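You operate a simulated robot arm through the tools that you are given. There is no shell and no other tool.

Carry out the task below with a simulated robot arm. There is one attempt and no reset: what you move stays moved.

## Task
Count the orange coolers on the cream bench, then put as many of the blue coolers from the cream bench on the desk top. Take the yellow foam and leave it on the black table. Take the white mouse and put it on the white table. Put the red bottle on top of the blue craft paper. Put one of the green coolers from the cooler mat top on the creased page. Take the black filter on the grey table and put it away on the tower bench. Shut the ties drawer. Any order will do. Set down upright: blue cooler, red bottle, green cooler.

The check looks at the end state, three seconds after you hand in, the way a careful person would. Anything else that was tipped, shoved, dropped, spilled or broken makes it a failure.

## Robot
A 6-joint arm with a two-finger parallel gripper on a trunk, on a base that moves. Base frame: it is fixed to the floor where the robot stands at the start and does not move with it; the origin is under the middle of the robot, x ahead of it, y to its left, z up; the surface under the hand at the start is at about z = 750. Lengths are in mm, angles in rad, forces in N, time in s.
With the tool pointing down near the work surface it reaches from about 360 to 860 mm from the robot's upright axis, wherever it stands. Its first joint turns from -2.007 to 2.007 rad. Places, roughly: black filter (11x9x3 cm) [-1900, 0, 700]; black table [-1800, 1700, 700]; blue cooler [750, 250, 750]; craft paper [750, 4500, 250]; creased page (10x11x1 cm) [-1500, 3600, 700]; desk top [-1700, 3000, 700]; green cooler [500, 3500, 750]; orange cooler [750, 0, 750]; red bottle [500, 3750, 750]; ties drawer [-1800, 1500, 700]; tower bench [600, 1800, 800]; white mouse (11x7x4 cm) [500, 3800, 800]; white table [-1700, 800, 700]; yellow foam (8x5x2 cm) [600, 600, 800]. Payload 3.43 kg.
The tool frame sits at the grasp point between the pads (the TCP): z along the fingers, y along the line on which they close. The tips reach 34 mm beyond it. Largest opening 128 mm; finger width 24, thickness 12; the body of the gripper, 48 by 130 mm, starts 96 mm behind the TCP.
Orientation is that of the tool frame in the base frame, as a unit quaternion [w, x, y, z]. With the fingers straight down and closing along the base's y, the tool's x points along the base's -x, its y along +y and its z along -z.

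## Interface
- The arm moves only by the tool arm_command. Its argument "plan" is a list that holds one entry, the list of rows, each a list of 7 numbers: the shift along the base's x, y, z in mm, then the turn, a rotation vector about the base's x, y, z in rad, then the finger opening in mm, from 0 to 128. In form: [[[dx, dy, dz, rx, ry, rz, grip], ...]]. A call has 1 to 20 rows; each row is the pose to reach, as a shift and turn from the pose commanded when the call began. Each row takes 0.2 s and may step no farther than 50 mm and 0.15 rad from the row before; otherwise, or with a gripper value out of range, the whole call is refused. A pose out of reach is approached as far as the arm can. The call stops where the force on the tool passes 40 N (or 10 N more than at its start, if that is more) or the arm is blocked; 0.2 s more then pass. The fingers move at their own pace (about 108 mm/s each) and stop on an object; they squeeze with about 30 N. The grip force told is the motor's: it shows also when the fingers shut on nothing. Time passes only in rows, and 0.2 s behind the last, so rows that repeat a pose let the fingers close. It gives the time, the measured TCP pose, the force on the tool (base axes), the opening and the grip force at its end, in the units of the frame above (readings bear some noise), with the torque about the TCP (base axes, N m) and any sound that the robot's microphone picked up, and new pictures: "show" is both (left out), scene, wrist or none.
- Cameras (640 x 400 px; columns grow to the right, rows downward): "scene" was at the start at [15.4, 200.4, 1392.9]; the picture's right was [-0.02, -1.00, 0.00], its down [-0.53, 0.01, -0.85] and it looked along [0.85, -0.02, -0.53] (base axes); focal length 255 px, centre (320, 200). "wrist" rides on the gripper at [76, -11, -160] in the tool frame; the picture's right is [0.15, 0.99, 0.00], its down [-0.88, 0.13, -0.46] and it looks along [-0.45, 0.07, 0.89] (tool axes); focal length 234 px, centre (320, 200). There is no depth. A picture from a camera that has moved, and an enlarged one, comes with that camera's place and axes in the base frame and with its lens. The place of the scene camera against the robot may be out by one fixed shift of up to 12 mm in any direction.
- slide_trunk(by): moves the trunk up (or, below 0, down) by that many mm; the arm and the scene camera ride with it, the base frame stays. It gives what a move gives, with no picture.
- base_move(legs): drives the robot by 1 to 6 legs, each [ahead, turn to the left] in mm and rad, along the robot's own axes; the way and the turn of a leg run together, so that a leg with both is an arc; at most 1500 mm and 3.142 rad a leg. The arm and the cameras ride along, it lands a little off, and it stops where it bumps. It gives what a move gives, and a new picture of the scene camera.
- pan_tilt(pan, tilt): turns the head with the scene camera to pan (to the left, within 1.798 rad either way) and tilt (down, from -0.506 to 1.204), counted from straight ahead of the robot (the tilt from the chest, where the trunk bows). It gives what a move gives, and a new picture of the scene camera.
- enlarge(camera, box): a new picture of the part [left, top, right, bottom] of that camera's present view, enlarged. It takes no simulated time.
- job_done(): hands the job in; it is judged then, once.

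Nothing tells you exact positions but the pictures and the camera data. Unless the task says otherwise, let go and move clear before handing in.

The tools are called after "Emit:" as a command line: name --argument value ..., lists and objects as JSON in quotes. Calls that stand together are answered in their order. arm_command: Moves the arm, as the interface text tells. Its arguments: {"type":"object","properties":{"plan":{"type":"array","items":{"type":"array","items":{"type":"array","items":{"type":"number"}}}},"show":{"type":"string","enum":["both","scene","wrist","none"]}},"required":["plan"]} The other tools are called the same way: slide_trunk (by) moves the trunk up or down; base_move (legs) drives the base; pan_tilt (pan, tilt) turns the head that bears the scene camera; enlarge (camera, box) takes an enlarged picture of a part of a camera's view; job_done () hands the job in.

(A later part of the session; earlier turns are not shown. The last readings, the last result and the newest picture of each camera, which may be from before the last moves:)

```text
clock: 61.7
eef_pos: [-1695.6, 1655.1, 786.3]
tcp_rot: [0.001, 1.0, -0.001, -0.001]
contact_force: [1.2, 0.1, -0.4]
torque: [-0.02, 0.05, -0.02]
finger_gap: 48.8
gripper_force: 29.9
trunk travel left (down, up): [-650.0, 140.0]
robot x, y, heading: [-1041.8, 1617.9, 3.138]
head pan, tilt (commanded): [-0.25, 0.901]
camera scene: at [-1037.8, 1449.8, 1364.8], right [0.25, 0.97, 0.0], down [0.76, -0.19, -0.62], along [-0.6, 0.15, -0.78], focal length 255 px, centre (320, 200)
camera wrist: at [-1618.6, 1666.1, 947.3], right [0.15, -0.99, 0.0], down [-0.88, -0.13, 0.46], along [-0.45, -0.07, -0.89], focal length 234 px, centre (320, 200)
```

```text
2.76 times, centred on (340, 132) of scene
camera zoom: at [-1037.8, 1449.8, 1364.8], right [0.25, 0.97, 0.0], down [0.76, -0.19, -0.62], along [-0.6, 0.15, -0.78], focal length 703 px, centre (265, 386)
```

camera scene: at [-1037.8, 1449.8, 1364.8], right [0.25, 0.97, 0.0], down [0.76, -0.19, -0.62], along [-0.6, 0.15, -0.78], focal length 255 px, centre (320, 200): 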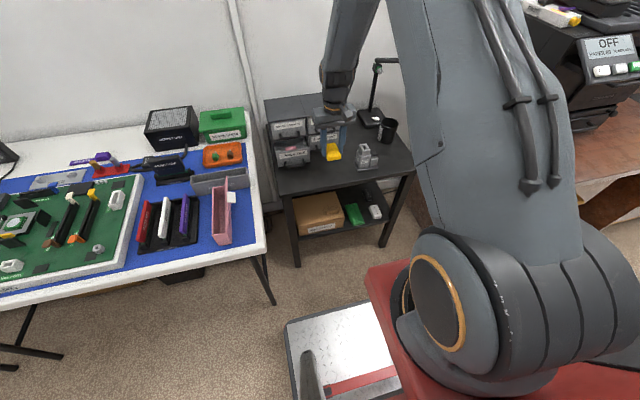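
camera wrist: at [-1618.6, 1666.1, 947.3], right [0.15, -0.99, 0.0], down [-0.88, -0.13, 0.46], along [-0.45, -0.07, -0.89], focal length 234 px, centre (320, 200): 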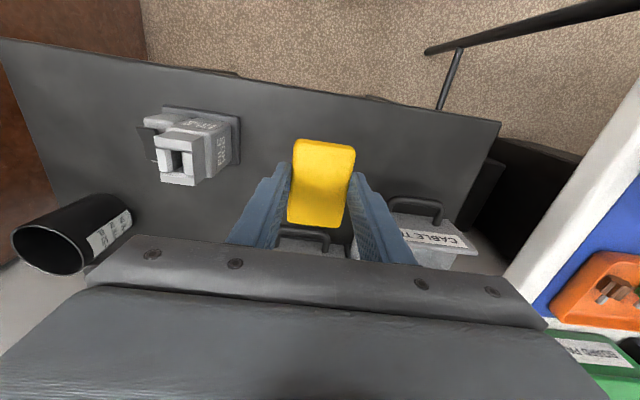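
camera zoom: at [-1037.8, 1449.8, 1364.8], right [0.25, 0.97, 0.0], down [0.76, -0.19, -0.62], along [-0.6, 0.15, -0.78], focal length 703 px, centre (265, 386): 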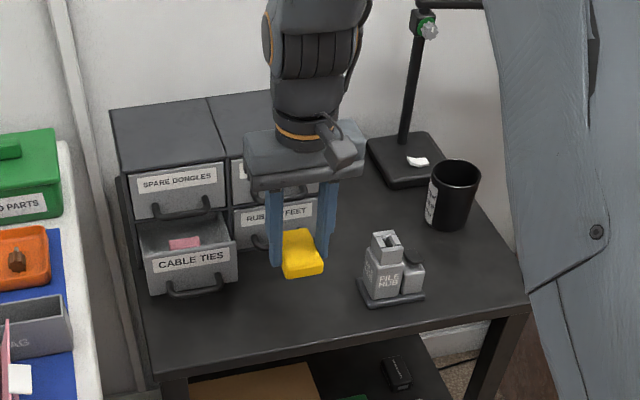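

Clear on all sides. I lower slowly and watch the force.

Emit:
arm_command --plan '[[[0, 0, -20, 0, 0, 0, 30], [0, 0, -35, 0, 0, 0, 30], [0, 0, -42, 0, 0, 0, 30], [0, 0, -46, 0, 0, 0, 30], [0, 0, -46, 0, 0, 0, 30]]]' --show "wrist"

Emit:
enlarge --camera "scene" --box '[280, 100, 400, 180]'

```text
clock: 62.9
eef_pos: [-1695.8, 1657.2, 741.5]
tcp_rot: [0.001, 1.0, -0.001, -0.001]
contact_force: [-0.4, 0.4, -0.8]
torque: [0.03, 0.0, 0.03]
finger_gap: 48.6
gripper_force: 29.9
trunk travel left (down, up): [-650.0, 140.0]
robot x, y, heading: [-1038.1, 1620.8, 3.139]
head pan, tilt (commanded): [-0.25, 0.901]
camera wrist: at [-1619.1, 1666.7, 902.4], right [0.15, -0.99, 0.0], down [-0.88, -0.13, 0.46], along [-0.45, -0.07, -0.89], focal length 234 px, centre (320, 200)
```

wrist: 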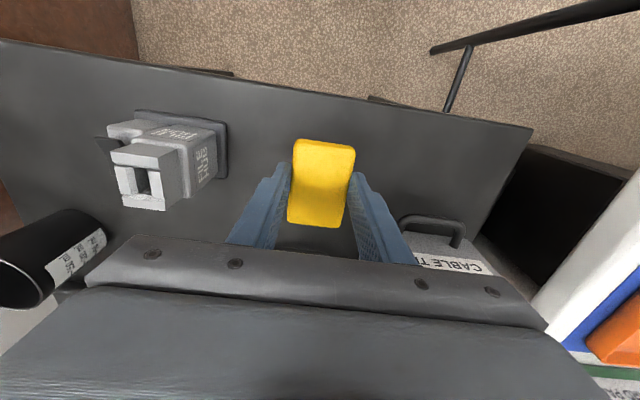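

```text
5.00 times, centred on (340, 140) of scene
camera zoom: at [-1038.2, 1449.9, 1364.7], right [0.25, 0.97, 0.0], down [0.76, -0.19, -0.62], along [-0.6, 0.15, -0.78], focal length 1275 px, centre (220, 500)
```

zoom: 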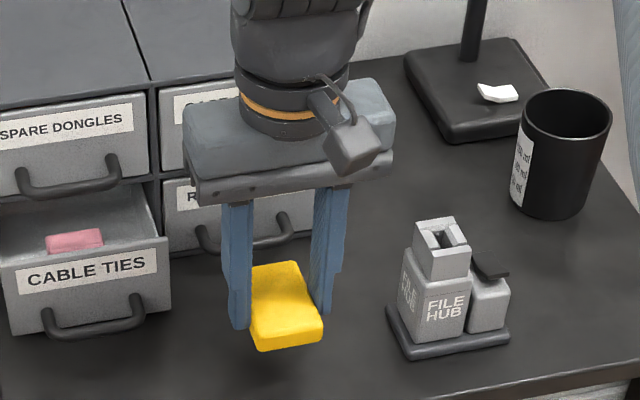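

Still a little above the surface. Continuing in small steps.

Emit:
arm_command --plan '[[[0, 0, -6, 0, 0, 0, 30], [0, 0, -12, 0, 0, 0, 30], [0, 0, -17, 0, 0, 0, 30], [0, 0, -17, 0, 0, 0, 30]]]' --show "none"

Emit:
enlarge --camera "scene" --box '[280, 100, 400, 180]'

```text
clock: 63.9
eef_pos: [-1694.7, 1656.2, 723.9]
tcp_rot: [0.0, 1.0, -0.002, 0.0]
contact_force: [0.1, -0.1, 0.4]
torque: [-0.02, -0.02, 0.02]
finger_gap: 49.0
gripper_force: 29.9
trunk travel left (down, up): [-650.0, 140.0]
robot x, y, heading: [-1041.6, 1617.2, 3.139]
head pan, tilt (commanded): [-0.25, 0.901]
```

```text
5.00 times, centred on (340, 140) of scene
camera zoom: at [-1038.2, 1449.9, 1364.7], right [0.25, 0.97, 0.0], down [0.76, -0.19, -0.62], along [-0.6, 0.15, -0.78], focal length 1275 px, centre (220, 500)
```

zoom: 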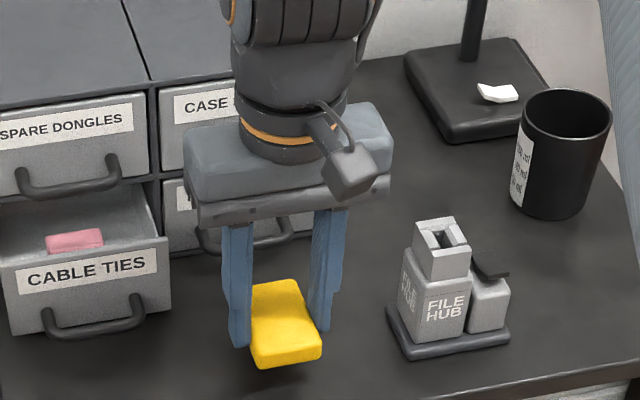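

Emit:
arm_command --plan '[[[0, 0, -4, 0, 0, 0, 30], [0, 0, -8, 0, 0, 0, 30], [0, 0, -8, 0, 0, 0, 30]]]' --show "none"

Emit:
enlarge --camera "scene" --box '[280, 100, 400, 180]'

```text
clock: 64.7
eef_pos: [-1695.8, 1656.4, 716.4]
tcp_rot: [0.0, 1.0, -0.001, 0.0]
contact_force: [-0.7, 0.1, 0.3]
torque: [-0.01, 0.01, 0.0]
finger_gap: 48.8
gripper_force: 29.8
trunk travel left (down, up): [-650.0, 140.0]
robot x, y, heading: [-1043.7, 1619.2, 3.132]
head pan, tilt (commanded): [-0.25, 0.901]
```

```text
5.00 times, centred on (340, 140) of scene
camera zoom: at [-1038.2, 1449.9, 1364.7], right [0.25, 0.97, 0.0], down [0.76, -0.19, -0.62], along [-0.6, 0.15, -0.78], focal length 1275 px, centre (220, 500)
```

zoom: 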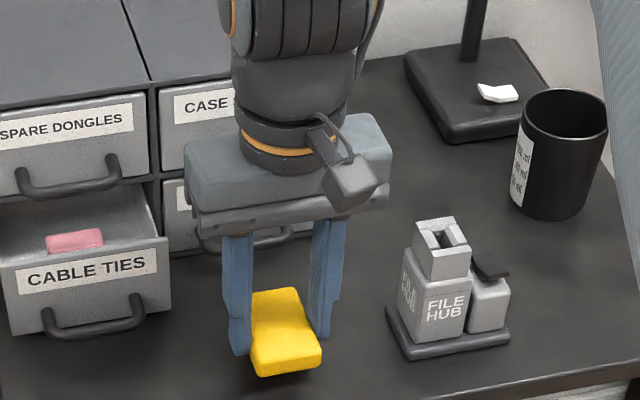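

Emit:
arm_command --plan '[[[0, 0, -3, 0, 0, 0, 30], [0, 0, -6, 0, 0, 0, 30], [0, 0, -6, 0, 0, 0, 30]]]' --show "none"

Emit:
enlarge --camera "scene" --box '[280, 100, 400, 180]'

```text
clock: 65.5
eef_pos: [-1695.1, 1655.8, 710.5]
tcp_rot: [0.0, 1.0, 0.0, 0.0]
contact_force: [0.3, 0.5, 0.3]
torque: [0.0, -0.01, -0.01]
finger_gap: 48.7
gripper_force: 29.7
trunk travel left (down, up): [-650.0, 140.0]
robot x, y, heading: [-1036.5, 1618.4, 3.138]
head pan, tilt (commanded): [-0.25, 0.901]
```

```text
5.00 times, centred on (340, 140) of scene
camera zoom: at [-1038.2, 1449.9, 1364.7], right [0.25, 0.97, 0.0], down [0.76, -0.19, -0.62], along [-0.6, 0.15, -0.78], focal length 1275 px, centre (220, 500)
```

zoom: 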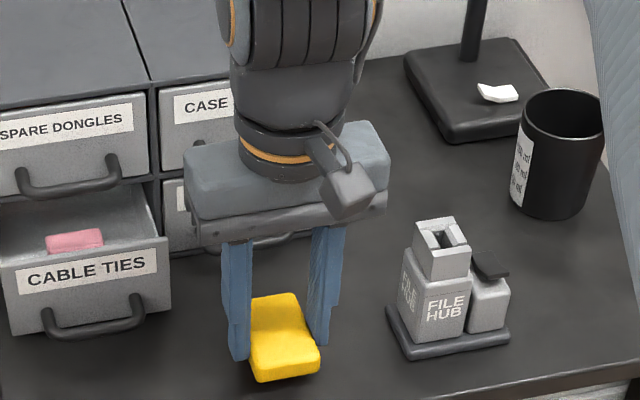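

Emit:
arm_command --plan '[[[0, 0, -3, 0, 0, 0, 30], [0, 0, -6, 0, 0, 0, 30], [0, 0, -6, 0, 0, 0, 30]]]' --show "none"

Emit:
enlarge --camera "scene" --box '[280, 100, 400, 180]'

```text
clock: 66.3
eef_pos: [-1696.3, 1655.5, 705.0]
tcp_rot: [0.0, 1.0, 0.0, 0.0]
contact_force: [0.5, 0.1, -0.6]
torque: [0.04, 0.05, -0.06]
finger_gap: 48.8
gripper_force: 29.9
trunk travel left (down, up): [-650.0, 140.0]
robot x, y, heading: [-1037.5, 1617.3, 3.138]
head pan, tilt (commanded): [-0.25, 0.901]
```

```text
5.00 times, centred on (340, 140) of scene
camera zoom: at [-1038.2, 1449.9, 1364.7], right [0.25, 0.97, 0.0], down [0.76, -0.19, -0.62], along [-0.6, 0.15, -0.78], focal length 1275 px, centre (220, 500)
```

zoom: 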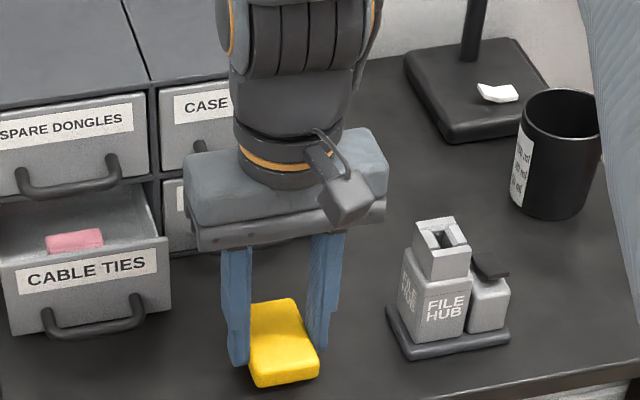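

Emit:
arm_command --plan '[[[0, 0, -3, 0, 0, 0, 30], [0, 0, -6, 0, 0, 0, 30], [0, 0, -8, 0, 0, 0, 30], [0, 0, -8, 0, 0, 0, 30]]]' --show "none"

Emit:
enlarge --camera "scene" --box '[280, 100, 400, 180]'

```text
clock: 67.3
eef_pos: [-1694.7, 1655.7, 697.0]
tcp_rot: [0.0, 1.0, 0.0, 0.0]
contact_force: [3.5, -0.4, 10.7]
torque: [0.02, -0.1, -0.01]
finger_gap: 48.6
gripper_force: 30.1
trunk travel left (down, up): [-650.0, 140.0]
robot x, y, heading: [-1038.0, 1616.8, 3.136]
head pan, tilt (commanded): [-0.25, 0.901]
```

```text
5.00 times, centred on (340, 140) of scene
camera zoom: at [-1037.6, 1449.8, 1364.8], right [0.25, 0.97, 0.0], down [0.76, -0.19, -0.62], along [-0.6, 0.15, -0.78], focal length 1275 px, centre (220, 500)
```

zoom: 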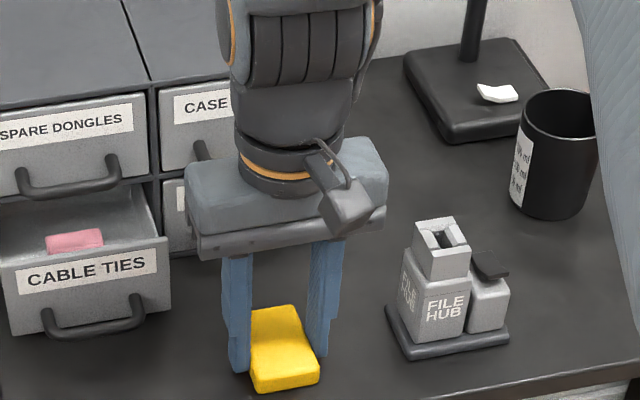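

The foam touches the table (10 N). I release and lift clear.

Emit:
arm_command --plan '[[[0, 0, 1, 0, 0, 0, 60], [0, 0, 1, 0, 0, 0, 70], [0, 0, 1, 0, 0, 0, 70], [0, 0, 30, 0, 0, 0, 70], [0, 0, 75, 0, 0, 0, 70], [0, 0, 120, 0, 0, 0, 70], [20, 0, 165, 0, 0, 0, 70], [40, 0, 205, 0, 0, 0, 70]]]' --show "both"

Emit:
enlarge --camera "wrist" --box '[160, 40, 580, 300]'

```text
clock: 69.1
eef_pos: [-1654.9, 1655.7, 900.6]
tcp_rot: [0.0, 1.0, -0.001, 0.001]
contact_force: [-1.1, -0.6, -0.2]
torque: [0.01, -0.01, -0.03]
finger_gap: 69.9
gripper_force: 0.1
trunk travel left (down, up): [-650.0, 140.0]
robot x, y, heading: [-1039.9, 1615.5, 3.143]
head pan, tilt (commanded): [-0.25, 0.901]
camera scene: at [-1038.9, 1449.9, 1364.7], right [0.25, 0.97, 0.0], down [0.76, -0.19, -0.62], along [-0.6, 0.15, -0.78], focal length 255 px, centre (320, 200)
camera wrist: at [-1579.5, 1666.3, 1061.7], right [0.15, -0.99, 0.0], down [-0.88, -0.13, 0.45], along [-0.45, -0.07, -0.89], focal length 234 px, centre (320, 200)
```

scene: 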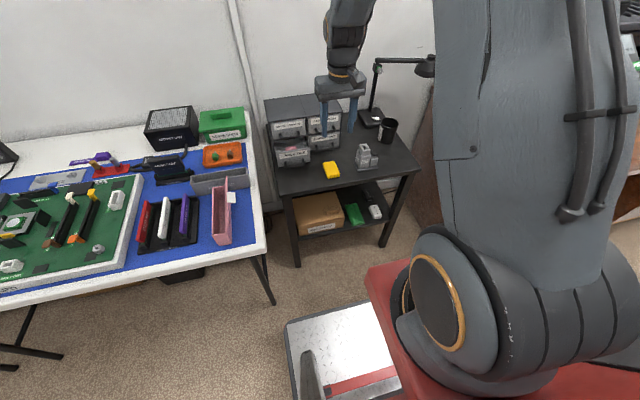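
wrist: 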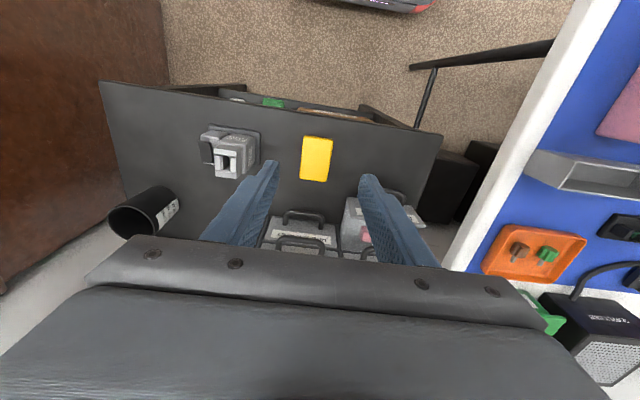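

```text
1.52 times, centred on (370, 170) of wrist
camera zoom: at [-1579.5, 1666.3, 1061.7], right [0.15, -0.99, 0.0], down [-0.88, -0.13, 0.45], along [-0.45, -0.07, -0.89], focal length 357 px, centre (244, 246)
```

zoom: 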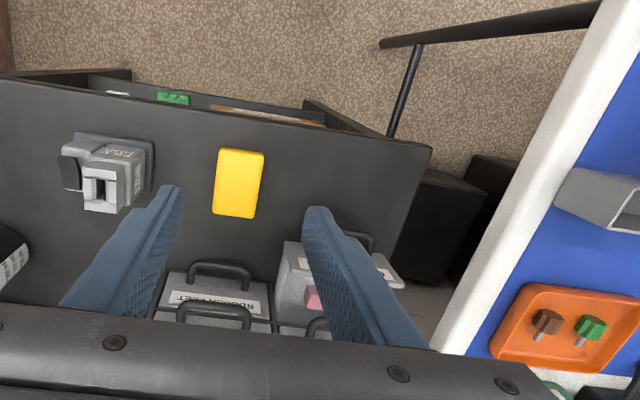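

The foam lies well on the black table. Next I shut the ties drawer: its front is near x = -1770, y ≈ 1528, z 668–738, open by about 60 mm. I close the fingers, tilt them forward and bring them in front of the label.

Emit:
arm_command --plan '[[[10, -30, 20, 0, 0.1, 0, 40], [20, -60, 20, 0, 0.2, 0, 10], [20, -90, 20, 0, 0.3, 0, 0], [20, -115, 10, 0, 0.4, 0, 0], [10, -128, -20, 0, 0.5, 0, 0], [0, -128, -60, 0, 0.6, 0, 0], [-10, -128, -95, 0, 0.6, 0, 0]]]' --show "both"

Emit:
enlarge --camera "scene" --box '[240, 80, 360, 200]'

```text
clock: 70.9
eef_pos: [-1653.5, 1563.2, 800.8]
tcp_rot: [-0.041, 0.952, -0.123, -0.277]
contact_force: [-0.4, 0.7, 0.1]
torque: [0.0, -0.01, 0.02]
finger_gap: 0.1
gripper_force: 30.2
out of reach, approached as far as the arm can: row 5, 6
trunk travel left (down, up): [-650.0, 140.0]
robot x, y, heading: [-1042.3, 1620.9, 3.142]
head pan, tilt (commanded): [-0.25, 0.901]
stopped in row 7: the arm was blocked; the commanded pose is now the measured one
camera scene: at [-1038.0, 1449.9, 1364.8], right [0.25, 0.97, 0.0], down [0.76, -0.19, -0.62], along [-0.6, 0.15, -0.78], focal length 255 px, centre (320, 200)
camera wrist: at [-1504.8, 1535.2, 895.2], right [-0.13, -0.99, -0.09], down [-0.52, -0.01, 0.86], along [-0.85, 0.16, -0.51], focal length 234 px, centre (320, 200)
```

scene: 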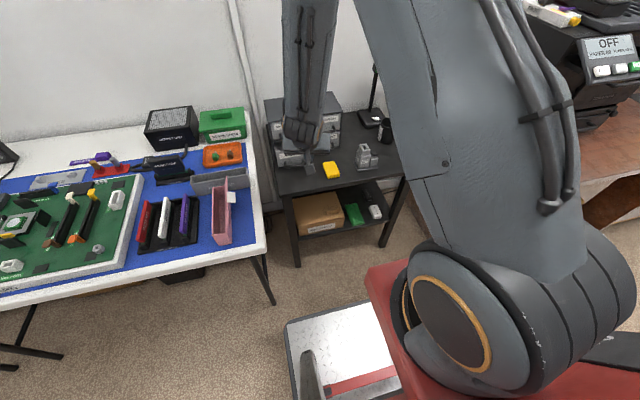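
wrist: 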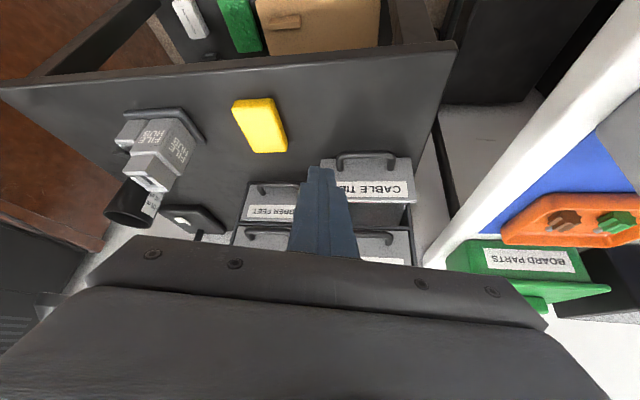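

```text
3.33 times, centred on (300, 140) of scene
camera zoom: at [-1038.0, 1449.9, 1364.8], right [0.25, 0.97, 0.0], down [0.76, -0.19, -0.62], along [-0.6, 0.15, -0.78], focal length 850 px, centre (387, 400)
```

zoom: 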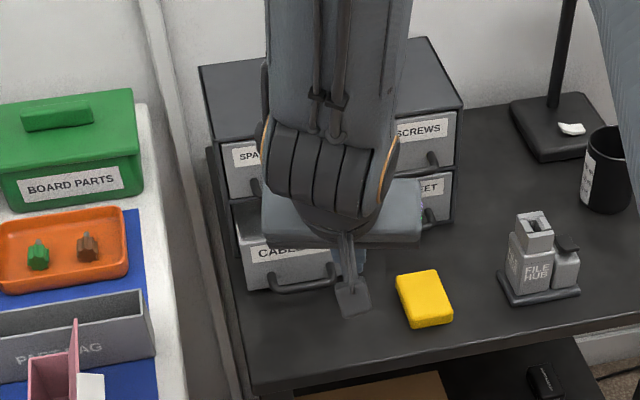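

The tilted pose hit a joint limit (no contact). I go back to vertical and raise, then try from a more stretched pose.

Emit:
arm_command --plan '[[[0, 0, 20, -0.0166, -0.1126, 0.05, 0], [0, 0, 40, -0.0332, -0.2252, 0.1, 0], [0, 0, 60, -0.0498, -0.3378, 0.15, 0], [0, -15, 80, -0.0664, -0.4504, 0.2, 0], [0, -35, 100, -0.083, -0.563, 0.25, 0]]]' --show "none"

```text
clock: 72.1
eef_pos: [-1654.2, 1525.6, 899.2]
tcp_rot: [0.0, 1.0, 0.001, 0.001]
contact_force: [-0.5, 0.4, 0.5]
torque: [0.0, 0.02, -0.03]
finger_gap: 0.1
gripper_force: 30.0
out of reach, approached as far as the arm can: row 2, 3
trunk travel left (down, up): [-650.0, 140.0]
robot x, y, heading: [-1043.9, 1616.4, 3.138]
head pan, tilt (commanded): [-0.25, 0.901]
```

Emit:
arm_command --plan '[[[-35, 2, 0, 0, 0, 0, 0], [-60, 2, -20, 0, 0.1, 0, 0], [-65, 2, -50, 0, 0.2, 0, 0], [-65, 2, -80, 0, 0.3, 0, 0]]]' --show "none"

```text
clock: 73.1
eef_pos: [-1717.5, 1531.3, 819.2]
tcp_rot: [0.0, 0.989, 0.001, -0.151]
contact_force: [0.3, 0.3, -0.7]
torque: [-0.01, 0.0, -0.01]
finger_gap: 0.5
gripper_force: 30.6
trunk travel left (down, up): [-650.0, 140.0]
robot x, y, heading: [-1039.4, 1618.6, 3.139]
head pan, tilt (commanded): [-0.25, 0.901]
```

Emit:
arm_command --plan '[[[5, -3, -25, 0, 0.07, 0, 0], [5, -3, -50, 0, 0.14, 0, 0], [5, -3, -74, 0, 0.2, 0, 0]]]' --show "both"

Emit:
enlarge --camera "scene" --box '[240, 80, 360, 200]'

```text
clock: 73.9
eef_pos: [-1701.7, 1548.0, 754.3]
tcp_rot: [-0.018, 0.971, -0.11, -0.212]
contact_force: [-1.6, -0.9, 0.9]
torque: [0.06, -0.16, -0.04]
finger_gap: 0.0
gripper_force: 30.3
out of reach, approached as far as the arm can: row 2, 3
trunk travel left (down, up): [-650.0, 140.0]
robot x, y, heading: [-1042.1, 1621.4, 3.141]
head pan, tilt (commanded): [-0.25, 0.901]
camera scene: at [-1037.8, 1449.9, 1364.7], right [0.25, 0.97, 0.0], down [0.76, -0.19, -0.62], along [-0.6, 0.15, -0.78], focal length 255 px, centre (320, 200)
camera wrist: at [-1565.9, 1530.5, 869.8], right [-0.09, -0.99, -0.05], down [-0.62, 0.02, 0.78], along [-0.78, 0.1, -0.62], focal length 234 px, centre (320, 200)
```

scene: 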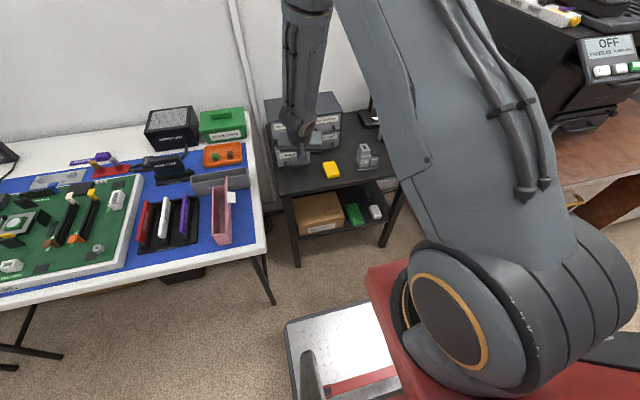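
wrist: 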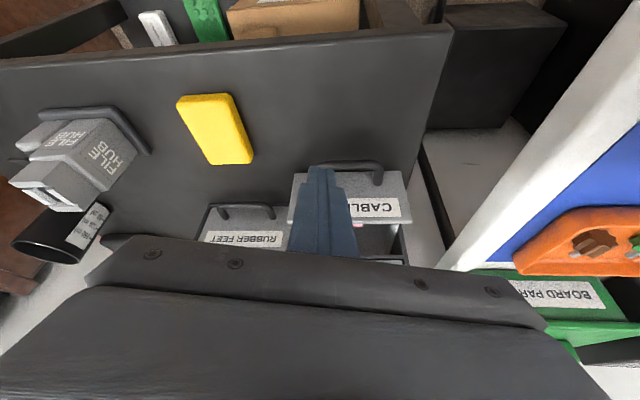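

```text
3.33 times, centred on (300, 140) of scene
camera zoom: at [-1037.8, 1449.9, 1364.7], right [0.25, 0.97, 0.0], down [0.76, -0.19, -0.62], along [-0.6, 0.15, -0.78], focal length 850 px, centre (387, 400)
```

zoom: 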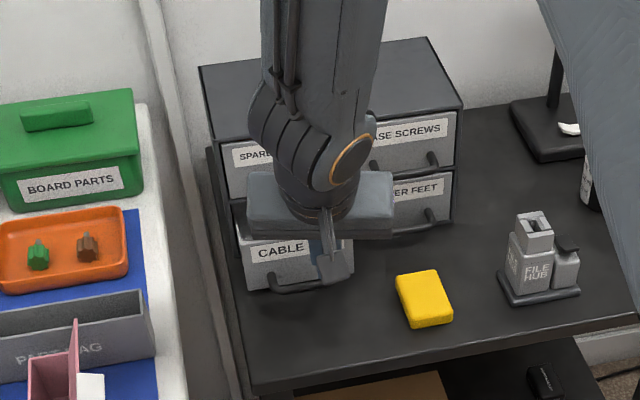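

The wrist is near a joint limit because the arm reaches steeply down. I lift, lower the trunk by 200 mm for a flatter arm, and try again.

Emit:
arm_command --plan '[[[0, 0, 30, 0, -0.12, 0, 0], [5, 0, 75, 0, -0.25, 0, 0], [10, 0, 120, 0, -0.38, 0, 0], [15, 0, 160, 0, -0.5, 0, 0], [20, 0, 200, 0, -0.5, 0, 0], [20, 0, 245, 0, -0.5, 0, 0]]]' --show "none"

Emit:
slide_trunk --by -200

```text
clock: 75.3
eef_pos: [-1693.3, 1535.7, 1005.2]
tcp_rot: [0.001, 1.0, 0.001, 0.001]
contact_force: [0.2, 0.1, -0.3]
torque: [0.0, 0.0, 0.01]
finger_gap: 0.0
gripper_force: 29.8
out of reach, approached as far as the arm can: row 1, 2
trunk travel left (down, up): [-650.0, 140.0]
robot x, y, heading: [-1038.6, 1614.9, 3.144]
head pan, tilt (commanded): [-0.25, 0.901]
```

```text
clock: 77.4
eef_pos: [-1693.4, 1537.4, 804.3]
tcp_rot: [0.0, 1.0, 0.001, 0.0]
contact_force: [0.3, 0.2, 0.6]
torque: [0.0, 0.0, 0.01]
finger_gap: 0.0
gripper_force: 30.1
trunk travel left (down, up): [-450.0, 340.0]
robot x, y, heading: [-1037.3, 1620.4, 3.142]
head pan, tilt (commanded): [-0.25, 0.901]
```

Emit:
arm_command --plan '[[[0, -3, -5, 0, 0.14, 0, 0], [0, -6, -15, 0, 0.28, 0, 0], [-5, -9, -30, 0, 0.42, 0, 0], [-15, -9, -45, 0, 0.56, 0, 0], [-22, -9, -60, 0, 0.6, 0, 0]]]' --show "both"

Emit:
enlarge --camera "scene" --box '[200, 0, 400, 125]'

```text
clock: 78.6
eef_pos: [-1710.0, 1533.0, 755.0]
tcp_rot: [-0.008, 0.961, -0.008, -0.276]
contact_force: [0.1, 0.7, 0.8]
torque: [0.02, -0.03, 0.03]
finger_gap: 0.0
gripper_force: 30.0
out of reach, approached as far as the arm can: row 4, 5
trunk travel left (down, up): [-450.0, 340.0]
robot x, y, heading: [-1040.6, 1619.0, 3.139]
head pan, tilt (commanded): [-0.25, 0.901]
camera scene: at [-1093.7, 1449.9, 1164.7], right [0.25, 0.97, 0.0], down [0.76, -0.19, -0.62], along [-0.6, 0.15, -0.78], focal length 255 px, centre (320, 200)
camera wrist: at [-1559.4, 1540.3, 851.3], right [0.11, -0.99, -0.09], down [-0.51, -0.13, 0.85], along [-0.86, -0.05, -0.52], focal length 234 px, centre (320, 200)
```

scene: 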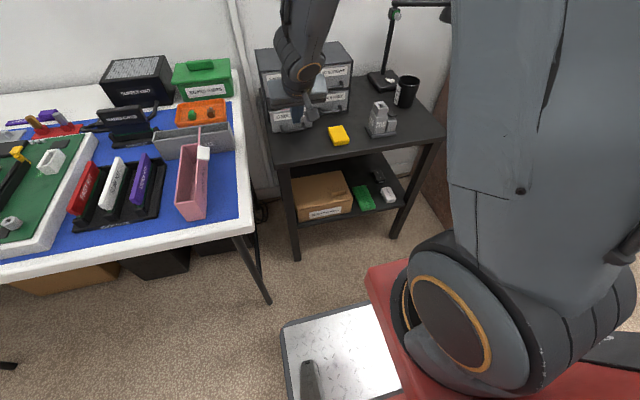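
wrist: 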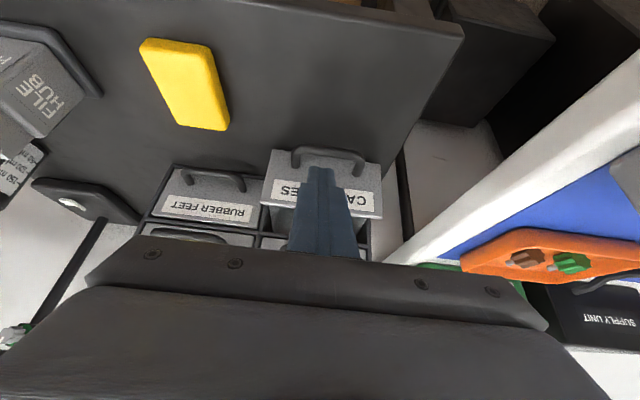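

```text
3.20 times, centred on (300, 62) of scene
camera zoom: at [-1093.7, 1449.9, 1164.7], right [0.25, 0.97, 0.0], down [0.76, -0.19, -0.62], along [-0.6, 0.15, -0.78], focal length 816 px, centre (384, 640)
```

zoom: 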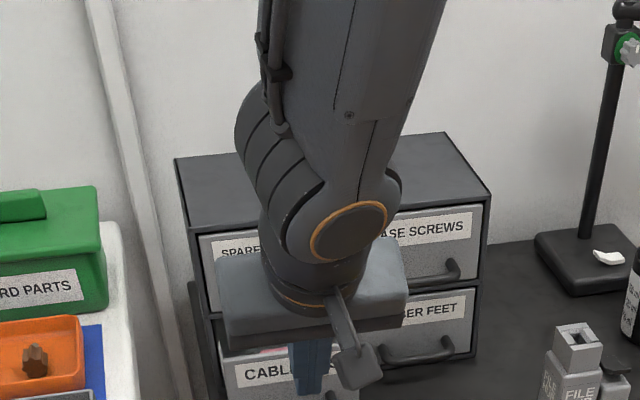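

The tilt is nearly reached and the fingertips face the label. I lower slightly and advance toward the drawer front.

Emit:
arm_command --plan '[[[-5, 0, -2, 0, -0.04, 0, 0], [-13, 0, -4, 0, -0.06, 0, 0], [-20, 0, -4, 0, -0.06, 0, 0]]]' --show "both"

Emit:
enlarge --camera "wrist" --box '[220, 100, 420, 260]'

```text
clock: 79.4
eef_pos: [-1730.1, 1532.7, 751.6]
tcp_rot: [0.0, 0.964, 0.0, -0.267]
contact_force: [-0.5, -0.4, 0.0]
torque: [-0.01, 0.02, 0.0]
finger_gap: 0.2
gripper_force: 29.6
trunk travel left (down, up): [-450.0, 340.0]
robot x, y, heading: [-1040.4, 1616.1, 3.143]
head pan, tilt (commanded): [-0.25, 0.901]
camera scene: at [-1093.7, 1449.9, 1164.7], right [0.25, 0.97, 0.0], down [0.76, -0.19, -0.62], along [-0.6, 0.15, -0.78], focal length 255 px, centre (320, 200)
camera wrist: at [-1583.0, 1543.7, 851.2], right [0.13, -0.99, -0.08], down [-0.52, -0.13, 0.84], along [-0.84, -0.07, -0.53], focal length 234 px, centre (320, 200)
```

scene: 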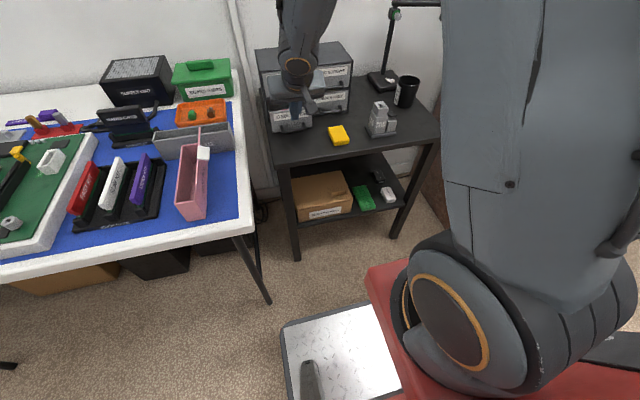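
wrist: 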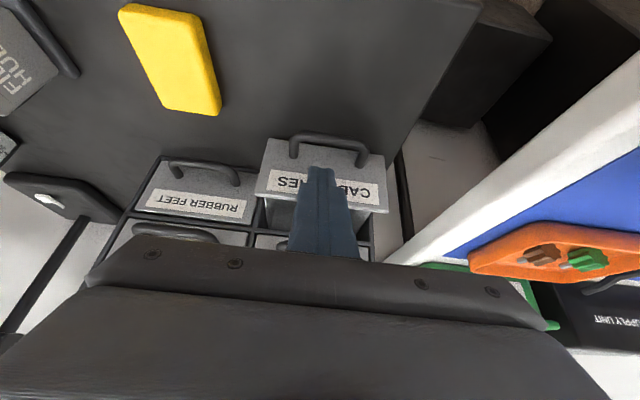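

```text
2.50 times, centred on (320, 180) of wrist
camera zoom: at [-1583.0, 1543.7, 851.2], right [0.13, -0.99, -0.08], down [-0.52, -0.13, 0.84], along [-0.84, -0.07, -0.53], focal length 585 px, centre (320, 250)
```

zoom: 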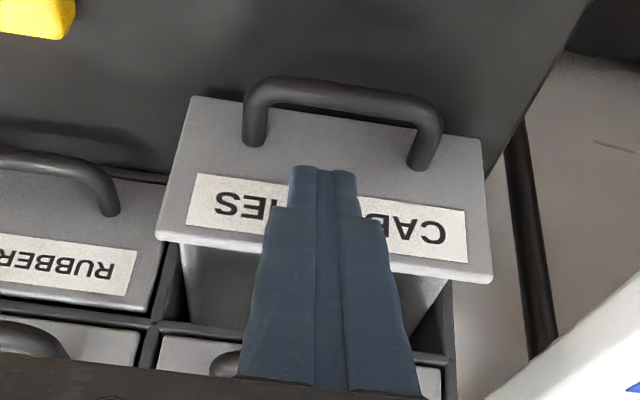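

The tips face the drawer label at its centre. I push gently in small steps.

Emit:
arm_command --plan '[[[-4, 0, -8, 0, 0, 0, 0], [-12, 0, -8, 0, 0, 0, 0], [-20, 0, -8, 0, 0, 0, 0], [-28, 0, -8, 0, 0, 0, 0], [-36, 0, -8, 0, 0, 0, 0]]]' --show "wrist"

Emit:
enlarge --camera "wrist" --box '[220, 100, 420, 260]'

```text
clock: 80.6
eef_pos: [-1768.4, 1532.1, 744.6]
tcp_rot: [0.001, 0.964, 0.002, -0.265]
contact_force: [0.8, -0.8, -0.2]
torque: [0.0, -0.07, 0.04]
finger_gap: 0.2
gripper_force: 29.8
trunk travel left (down, up): [-450.0, 340.0]
robot x, y, heading: [-1041.5, 1618.9, 3.138]
head pan, tilt (commanded): [-0.25, 0.901]
camera wrist: at [-1619.1, 1543.2, 843.3], right [0.13, -0.99, -0.08], down [-0.52, -0.13, 0.84], along [-0.84, -0.07, -0.53], focal length 234 px, centre (320, 200)
```

wrist: 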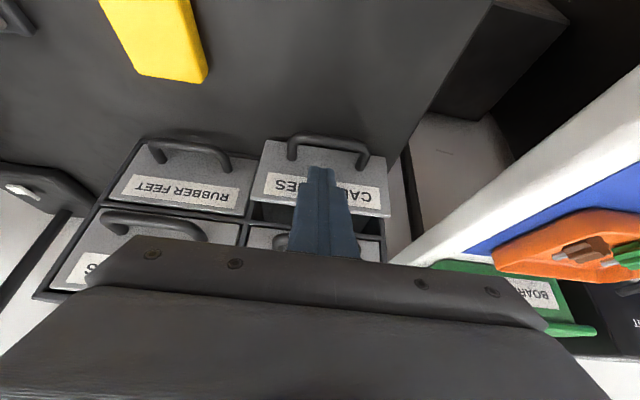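

```text
2.50 times, centred on (320, 180) of wrist
camera zoom: at [-1619.1, 1543.2, 843.3], right [0.13, -0.99, -0.08], down [-0.52, -0.13, 0.84], along [-0.84, -0.07, -0.53], focal length 585 px, centre (320, 250)
```

zoom: 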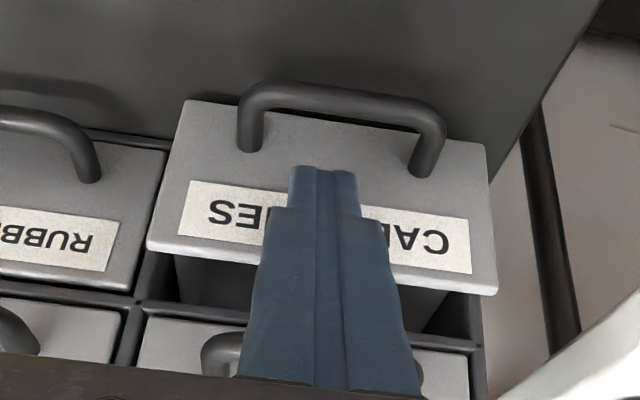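

The drawer is moving with little force. I push on.

Emit:
arm_command --plan '[[[-8, 0, 0, 0, 0, 0, 0], [-16, 0, 0, 0, 0, 0, 0], [-22, 0, 0, 0, 0, 0, 0], [-26, 0, 0, 0, 0, 0, 0]]]' --show "wrist"

Emit:
enlarge --camera "wrist" --box '[180, 100, 420, 260]'

```text
clock: 81.6
eef_pos: [-1794.0, 1533.0, 743.7]
tcp_rot: [0.0, 0.963, 0.001, -0.268]
contact_force: [-0.4, -0.9, 0.0]
torque: [0.02, 0.0, -0.02]
finger_gap: 0.0
gripper_force: 29.7
trunk travel left (down, up): [-450.0, 340.0]
robot x, y, heading: [-1041.8, 1620.0, 3.132]
head pan, tilt (commanded): [-0.25, 0.901]
camera wrist: at [-1645.7, 1543.4, 842.6], right [0.13, -0.99, -0.08], down [-0.52, -0.13, 0.84], along [-0.84, -0.07, -0.53], focal length 234 px, centre (320, 200)
```

wrist: 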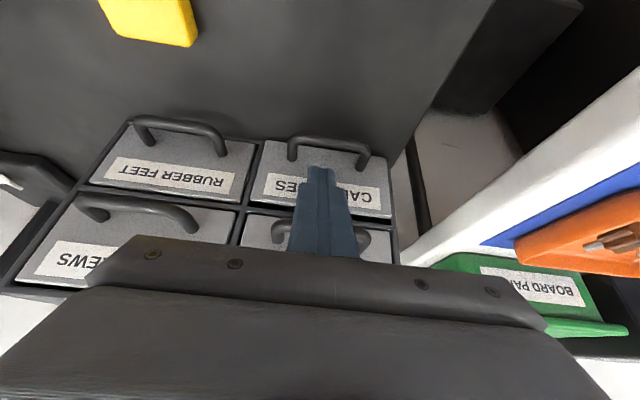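

```text
2.50 times, centred on (300, 180) of wrist
camera zoom: at [-1645.7, 1543.4, 842.6], right [0.13, -0.99, -0.08], down [-0.52, -0.13, 0.84], along [-0.84, -0.07, -0.53], focal length 585 px, centre (370, 250)
```

zoom: 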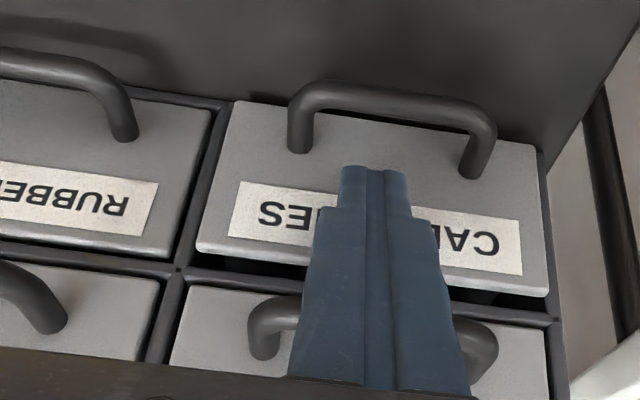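

Emit:
arm_command --plan '[[[-4, 0, 0, 0, 0, 0, 0], [-8, 0, 0, 0, 0, 0, 0], [-8, 0, 0, 0, 0, 0, 0]]]' --show "wrist"

Emit:
enlarge --camera "wrist" --box '[180, 100, 420, 260]'

```text
clock: 82.4
eef_pos: [-1799.7, 1532.7, 742.6]
tcp_rot: [-0.001, 0.965, 0.0, -0.264]
contact_force: [30.3, -0.3, -7.8]
torque: [0.05, 0.78, 0.14]
finger_gap: 0.0
gripper_force: 30.0
trunk travel left (down, up): [-450.0, 340.0]
robot x, y, heading: [-1038.7, 1617.7, 3.136]
head pan, tilt (commanded): [-0.25, 0.901]
camera wrist: at [-1650.9, 1543.6, 841.1], right [0.13, -0.99, -0.08], down [-0.53, -0.13, 0.84], along [-0.84, -0.07, -0.54], focal length 234 px, centre (320, 200)
```

wrist: 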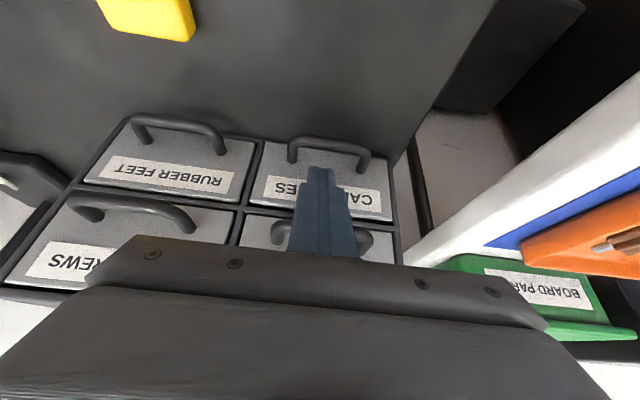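

```text
2.50 times, centred on (300, 180) of wrist
camera zoom: at [-1650.9, 1543.6, 841.1], right [0.13, -0.99, -0.08], down [-0.53, -0.13, 0.84], along [-0.84, -0.07, -0.54], focal length 585 px, centre (370, 250)
```

zoom: 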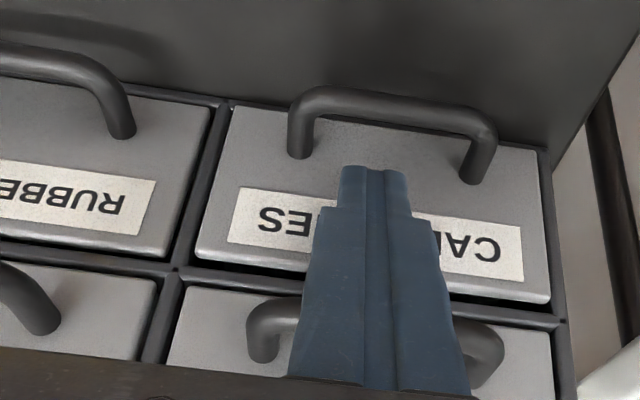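

Emit:
enlarge --camera "wrist" --box '[225, 130, 305, 180]'

Emit:
enlarge --camera "wrist" --box '[225, 180, 305, 230]'

Emit:
enlarge --camera "wrist" --box '[360, 140, 440, 240]'

```text
8.00 times, centred on (265, 155) of wrist
camera zoom: at [-1650.9, 1543.6, 841.1], right [0.13, -0.99, -0.08], down [-0.53, -0.13, 0.84], along [-0.84, -0.07, -0.54], focal length 1873 px, centre (760, 560)
```

zoom: 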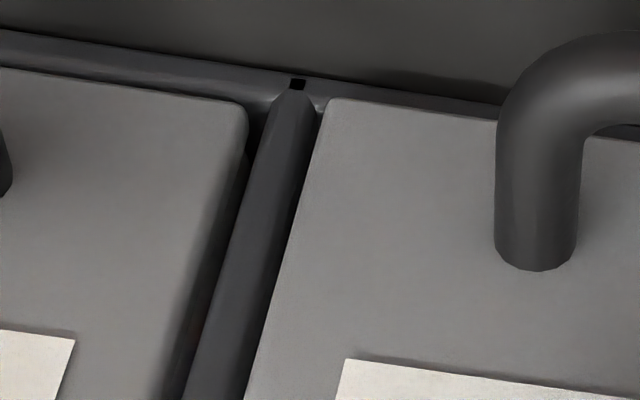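

```text
8.00 times, centred on (265, 205) of wrist
camera zoom: at [-1650.9, 1543.6, 841.1], right [0.13, -0.99, -0.08], down [-0.53, -0.13, 0.84], along [-0.84, -0.07, -0.54], focal length 1873 px, centre (760, 160)
```

zoom: 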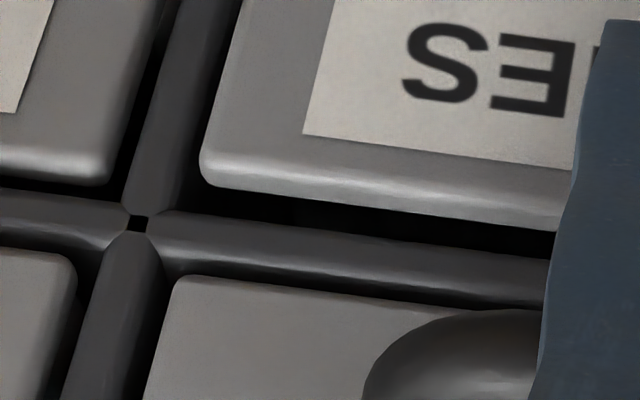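

```text
4.00 times, centred on (400, 190) of wrist
camera zoom: at [-1650.9, 1543.6, 841.1], right [0.13, -0.99, -0.08], down [-0.53, -0.13, 0.84], along [-0.84, -0.07, -0.54], focal length 937 px, centre (0, 240)
```

zoom: 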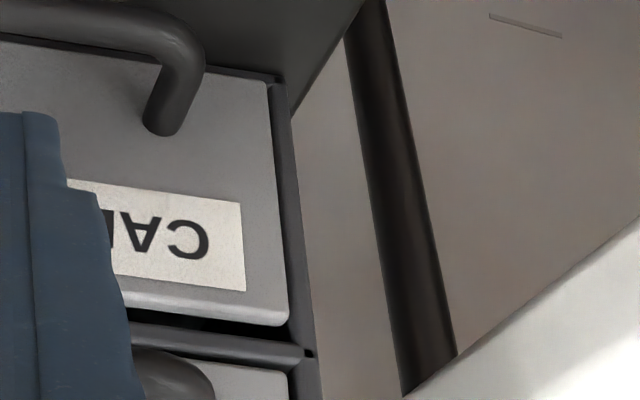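

The force now comes from the upper handle touching the fingers, and the ties drawer is still about 4 mm proud. I back off, go lower and push on the drawer's own handle instead.

Emit:
arm_command --plan '[[[25, 0, 0, 0, 0, 0, 0], [50, 0, 0, 0, 0, 0, 0], [50, 0, -20, 0, 0, 0, 0], [50, 0, -36, 0, 0, 0, 0]]]' --show "both"

Emit:
enlarge --camera "wrist" --box '[180, 80, 420, 240]'

```text
clock: 83.4
eef_pos: [-1751.9, 1533.9, 707.9]
tcp_rot: [0.0, 0.964, 0.0, -0.267]
contact_force: [-0.5, -0.2, 0.6]
torque: [-0.01, 0.01, -0.02]
finger_gap: 0.0
gripper_force: 29.8
trunk travel left (down, up): [-450.0, 340.0]
robot x, y, heading: [-1038.9, 1618.2, 3.142]
head pan, tilt (commanded): [-0.25, 0.901]
camera scene: at [-1093.7, 1449.9, 1164.7], right [0.25, 0.97, 0.0], down [0.76, -0.19, -0.62], along [-0.6, 0.15, -0.78], focal length 255 px, centre (320, 200)
camera wrist: at [-1604.3, 1544.4, 806.8], right [0.13, -0.99, -0.07], down [-0.52, -0.13, 0.84], along [-0.84, -0.07, -0.53], focal length 234 px, centre (320, 200)
```

scene: 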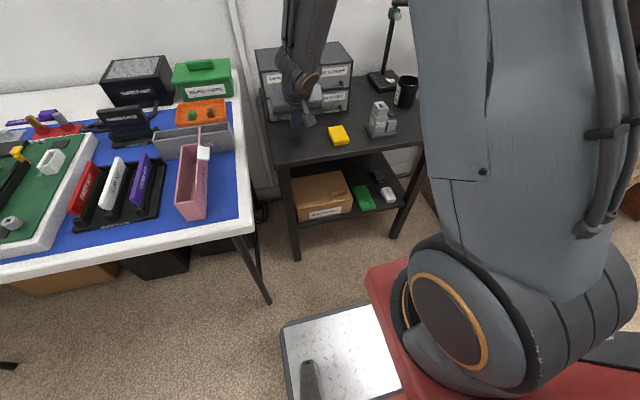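
wrist: 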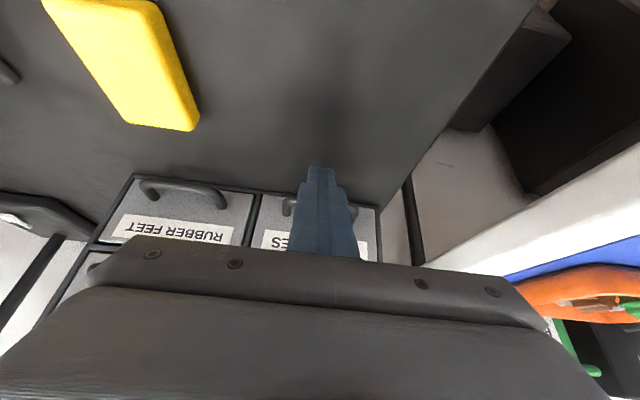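

```text
2.50 times, centred on (300, 160) of wrist
camera zoom: at [-1604.3, 1544.4, 806.8], right [0.13, -0.99, -0.07], down [-0.52, -0.13, 0.84], along [-0.84, -0.07, -0.53], focal length 585 px, centre (370, 300)
```

zoom: 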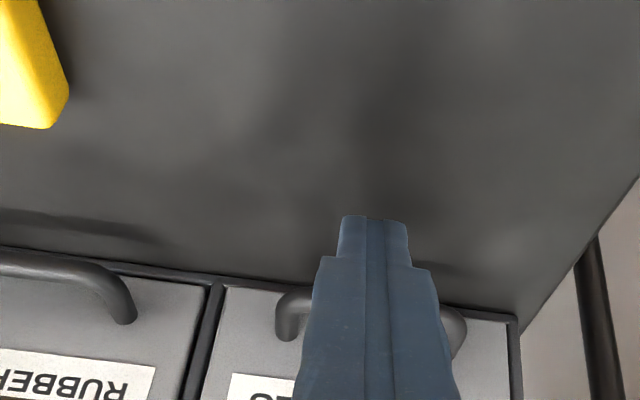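

Emit:
arm_command --plan '[[[-8, 0, 0, 0, 0, 0, 0], [-14, 0, 0, 0, 0, 0, 0], [-18, 0, 0, 0, 0, 0, 0], [-20, 0, 0, 0, 0, 0, 0]]]' --show "wrist"

Emit:
enlarge --camera "wrist" --box '[180, 100, 420, 260]'

```text
clock: 84.4
eef_pos: [-1771.5, 1533.0, 706.2]
tcp_rot: [0.001, 0.964, 0.0, -0.267]
contact_force: [7.3, 0.6, -1.7]
torque: [-0.01, -0.19, -0.01]
finger_gap: 0.0
gripper_force: 30.0
trunk travel left (down, up): [-450.0, 340.0]
robot x, y, heading: [-1040.9, 1618.3, 3.143]
head pan, tilt (commanded): [-0.25, 0.901]
camera wrist: at [-1622.7, 1544.0, 806.9], right [0.13, -0.99, -0.08], down [-0.52, -0.13, 0.84], along [-0.84, -0.07, -0.53], focal length 234 px, centre (320, 200)
```

wrist: 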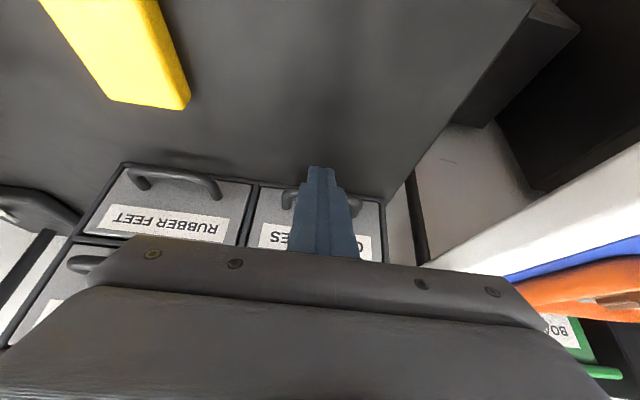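

```text
2.50 times, centred on (300, 180) of wrist
camera zoom: at [-1622.7, 1544.0, 806.9], right [0.13, -0.99, -0.08], down [-0.52, -0.13, 0.84], along [-0.84, -0.07, -0.53], focal length 585 px, centre (370, 250)
```

zoom: 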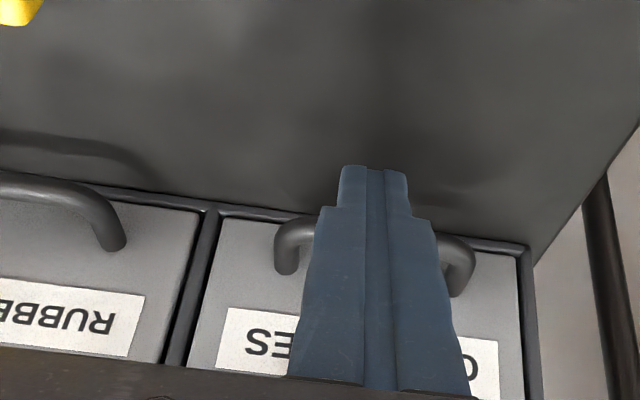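

Emit:
enlarge --camera "wrist" --box '[220, 165, 300, 215]'

Emit:
arm_command --plan '[[[-2, 0, 0, 0, 0, 0, 0], [-4, 0, 0, 0, 0, 0, 0], [-4, 0, 0, 0, 0, 0, 0]]]' --show "wrist"

Emit:
enlarge --camera "wrist" --box '[220, 165, 300, 215]'

```text
8.00 times, centred on (260, 190) of wrist
camera zoom: at [-1622.7, 1544.0, 806.9], right [0.13, -0.99, -0.08], down [-0.52, -0.13, 0.84], along [-0.84, -0.07, -0.53], focal length 1873 px, centre (800, 280)
```

zoom: 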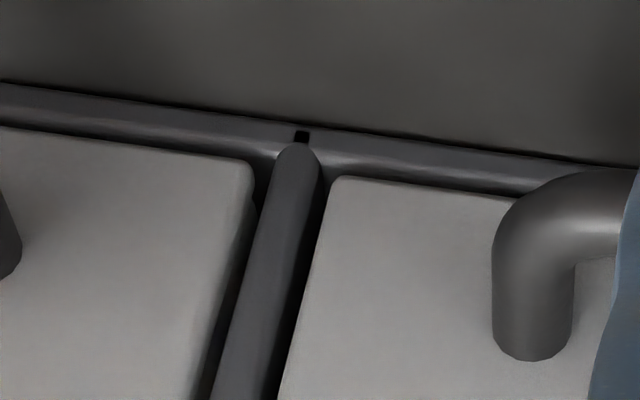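

```text
clock: 85.2
eef_pos: [-1772.3, 1531.8, 707.0]
tcp_rot: [0.0, 0.964, 0.001, -0.264]
contact_force: [36.1, 0.9, -9.6]
torque: [0.08, -1.03, -0.04]
finger_gap: 0.0
gripper_force: 30.0
trunk travel left (down, up): [-450.0, 340.0]
robot x, y, heading: [-1037.3, 1617.2, 3.138]
head pan, tilt (commanded): [-0.25, 0.901]
camera wrist: at [-1624.4, 1543.8, 806.4], right [0.13, -0.99, -0.08], down [-0.52, -0.13, 0.84], along [-0.84, -0.07, -0.54], focal length 234 px, centre (320, 200)
```

wrist: 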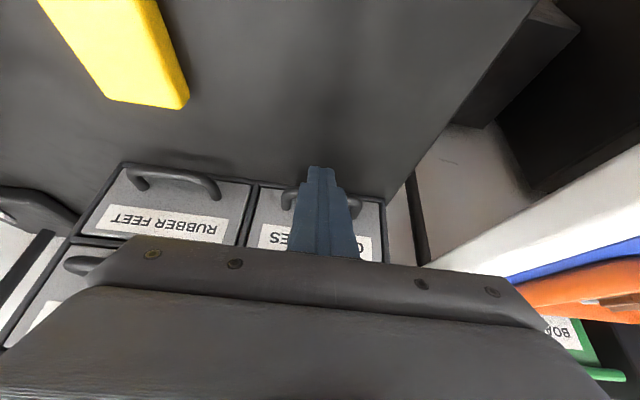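

```text
8.00 times, centred on (260, 190) of wrist
camera zoom: at [-1624.4, 1543.8, 806.4], right [0.13, -0.99, -0.08], down [-0.52, -0.13, 0.84], along [-0.84, -0.07, -0.54], focal length 1873 px, centre (800, 280)
```

zoom: 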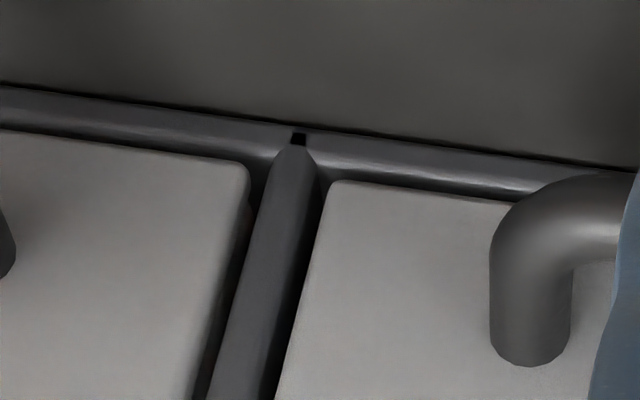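

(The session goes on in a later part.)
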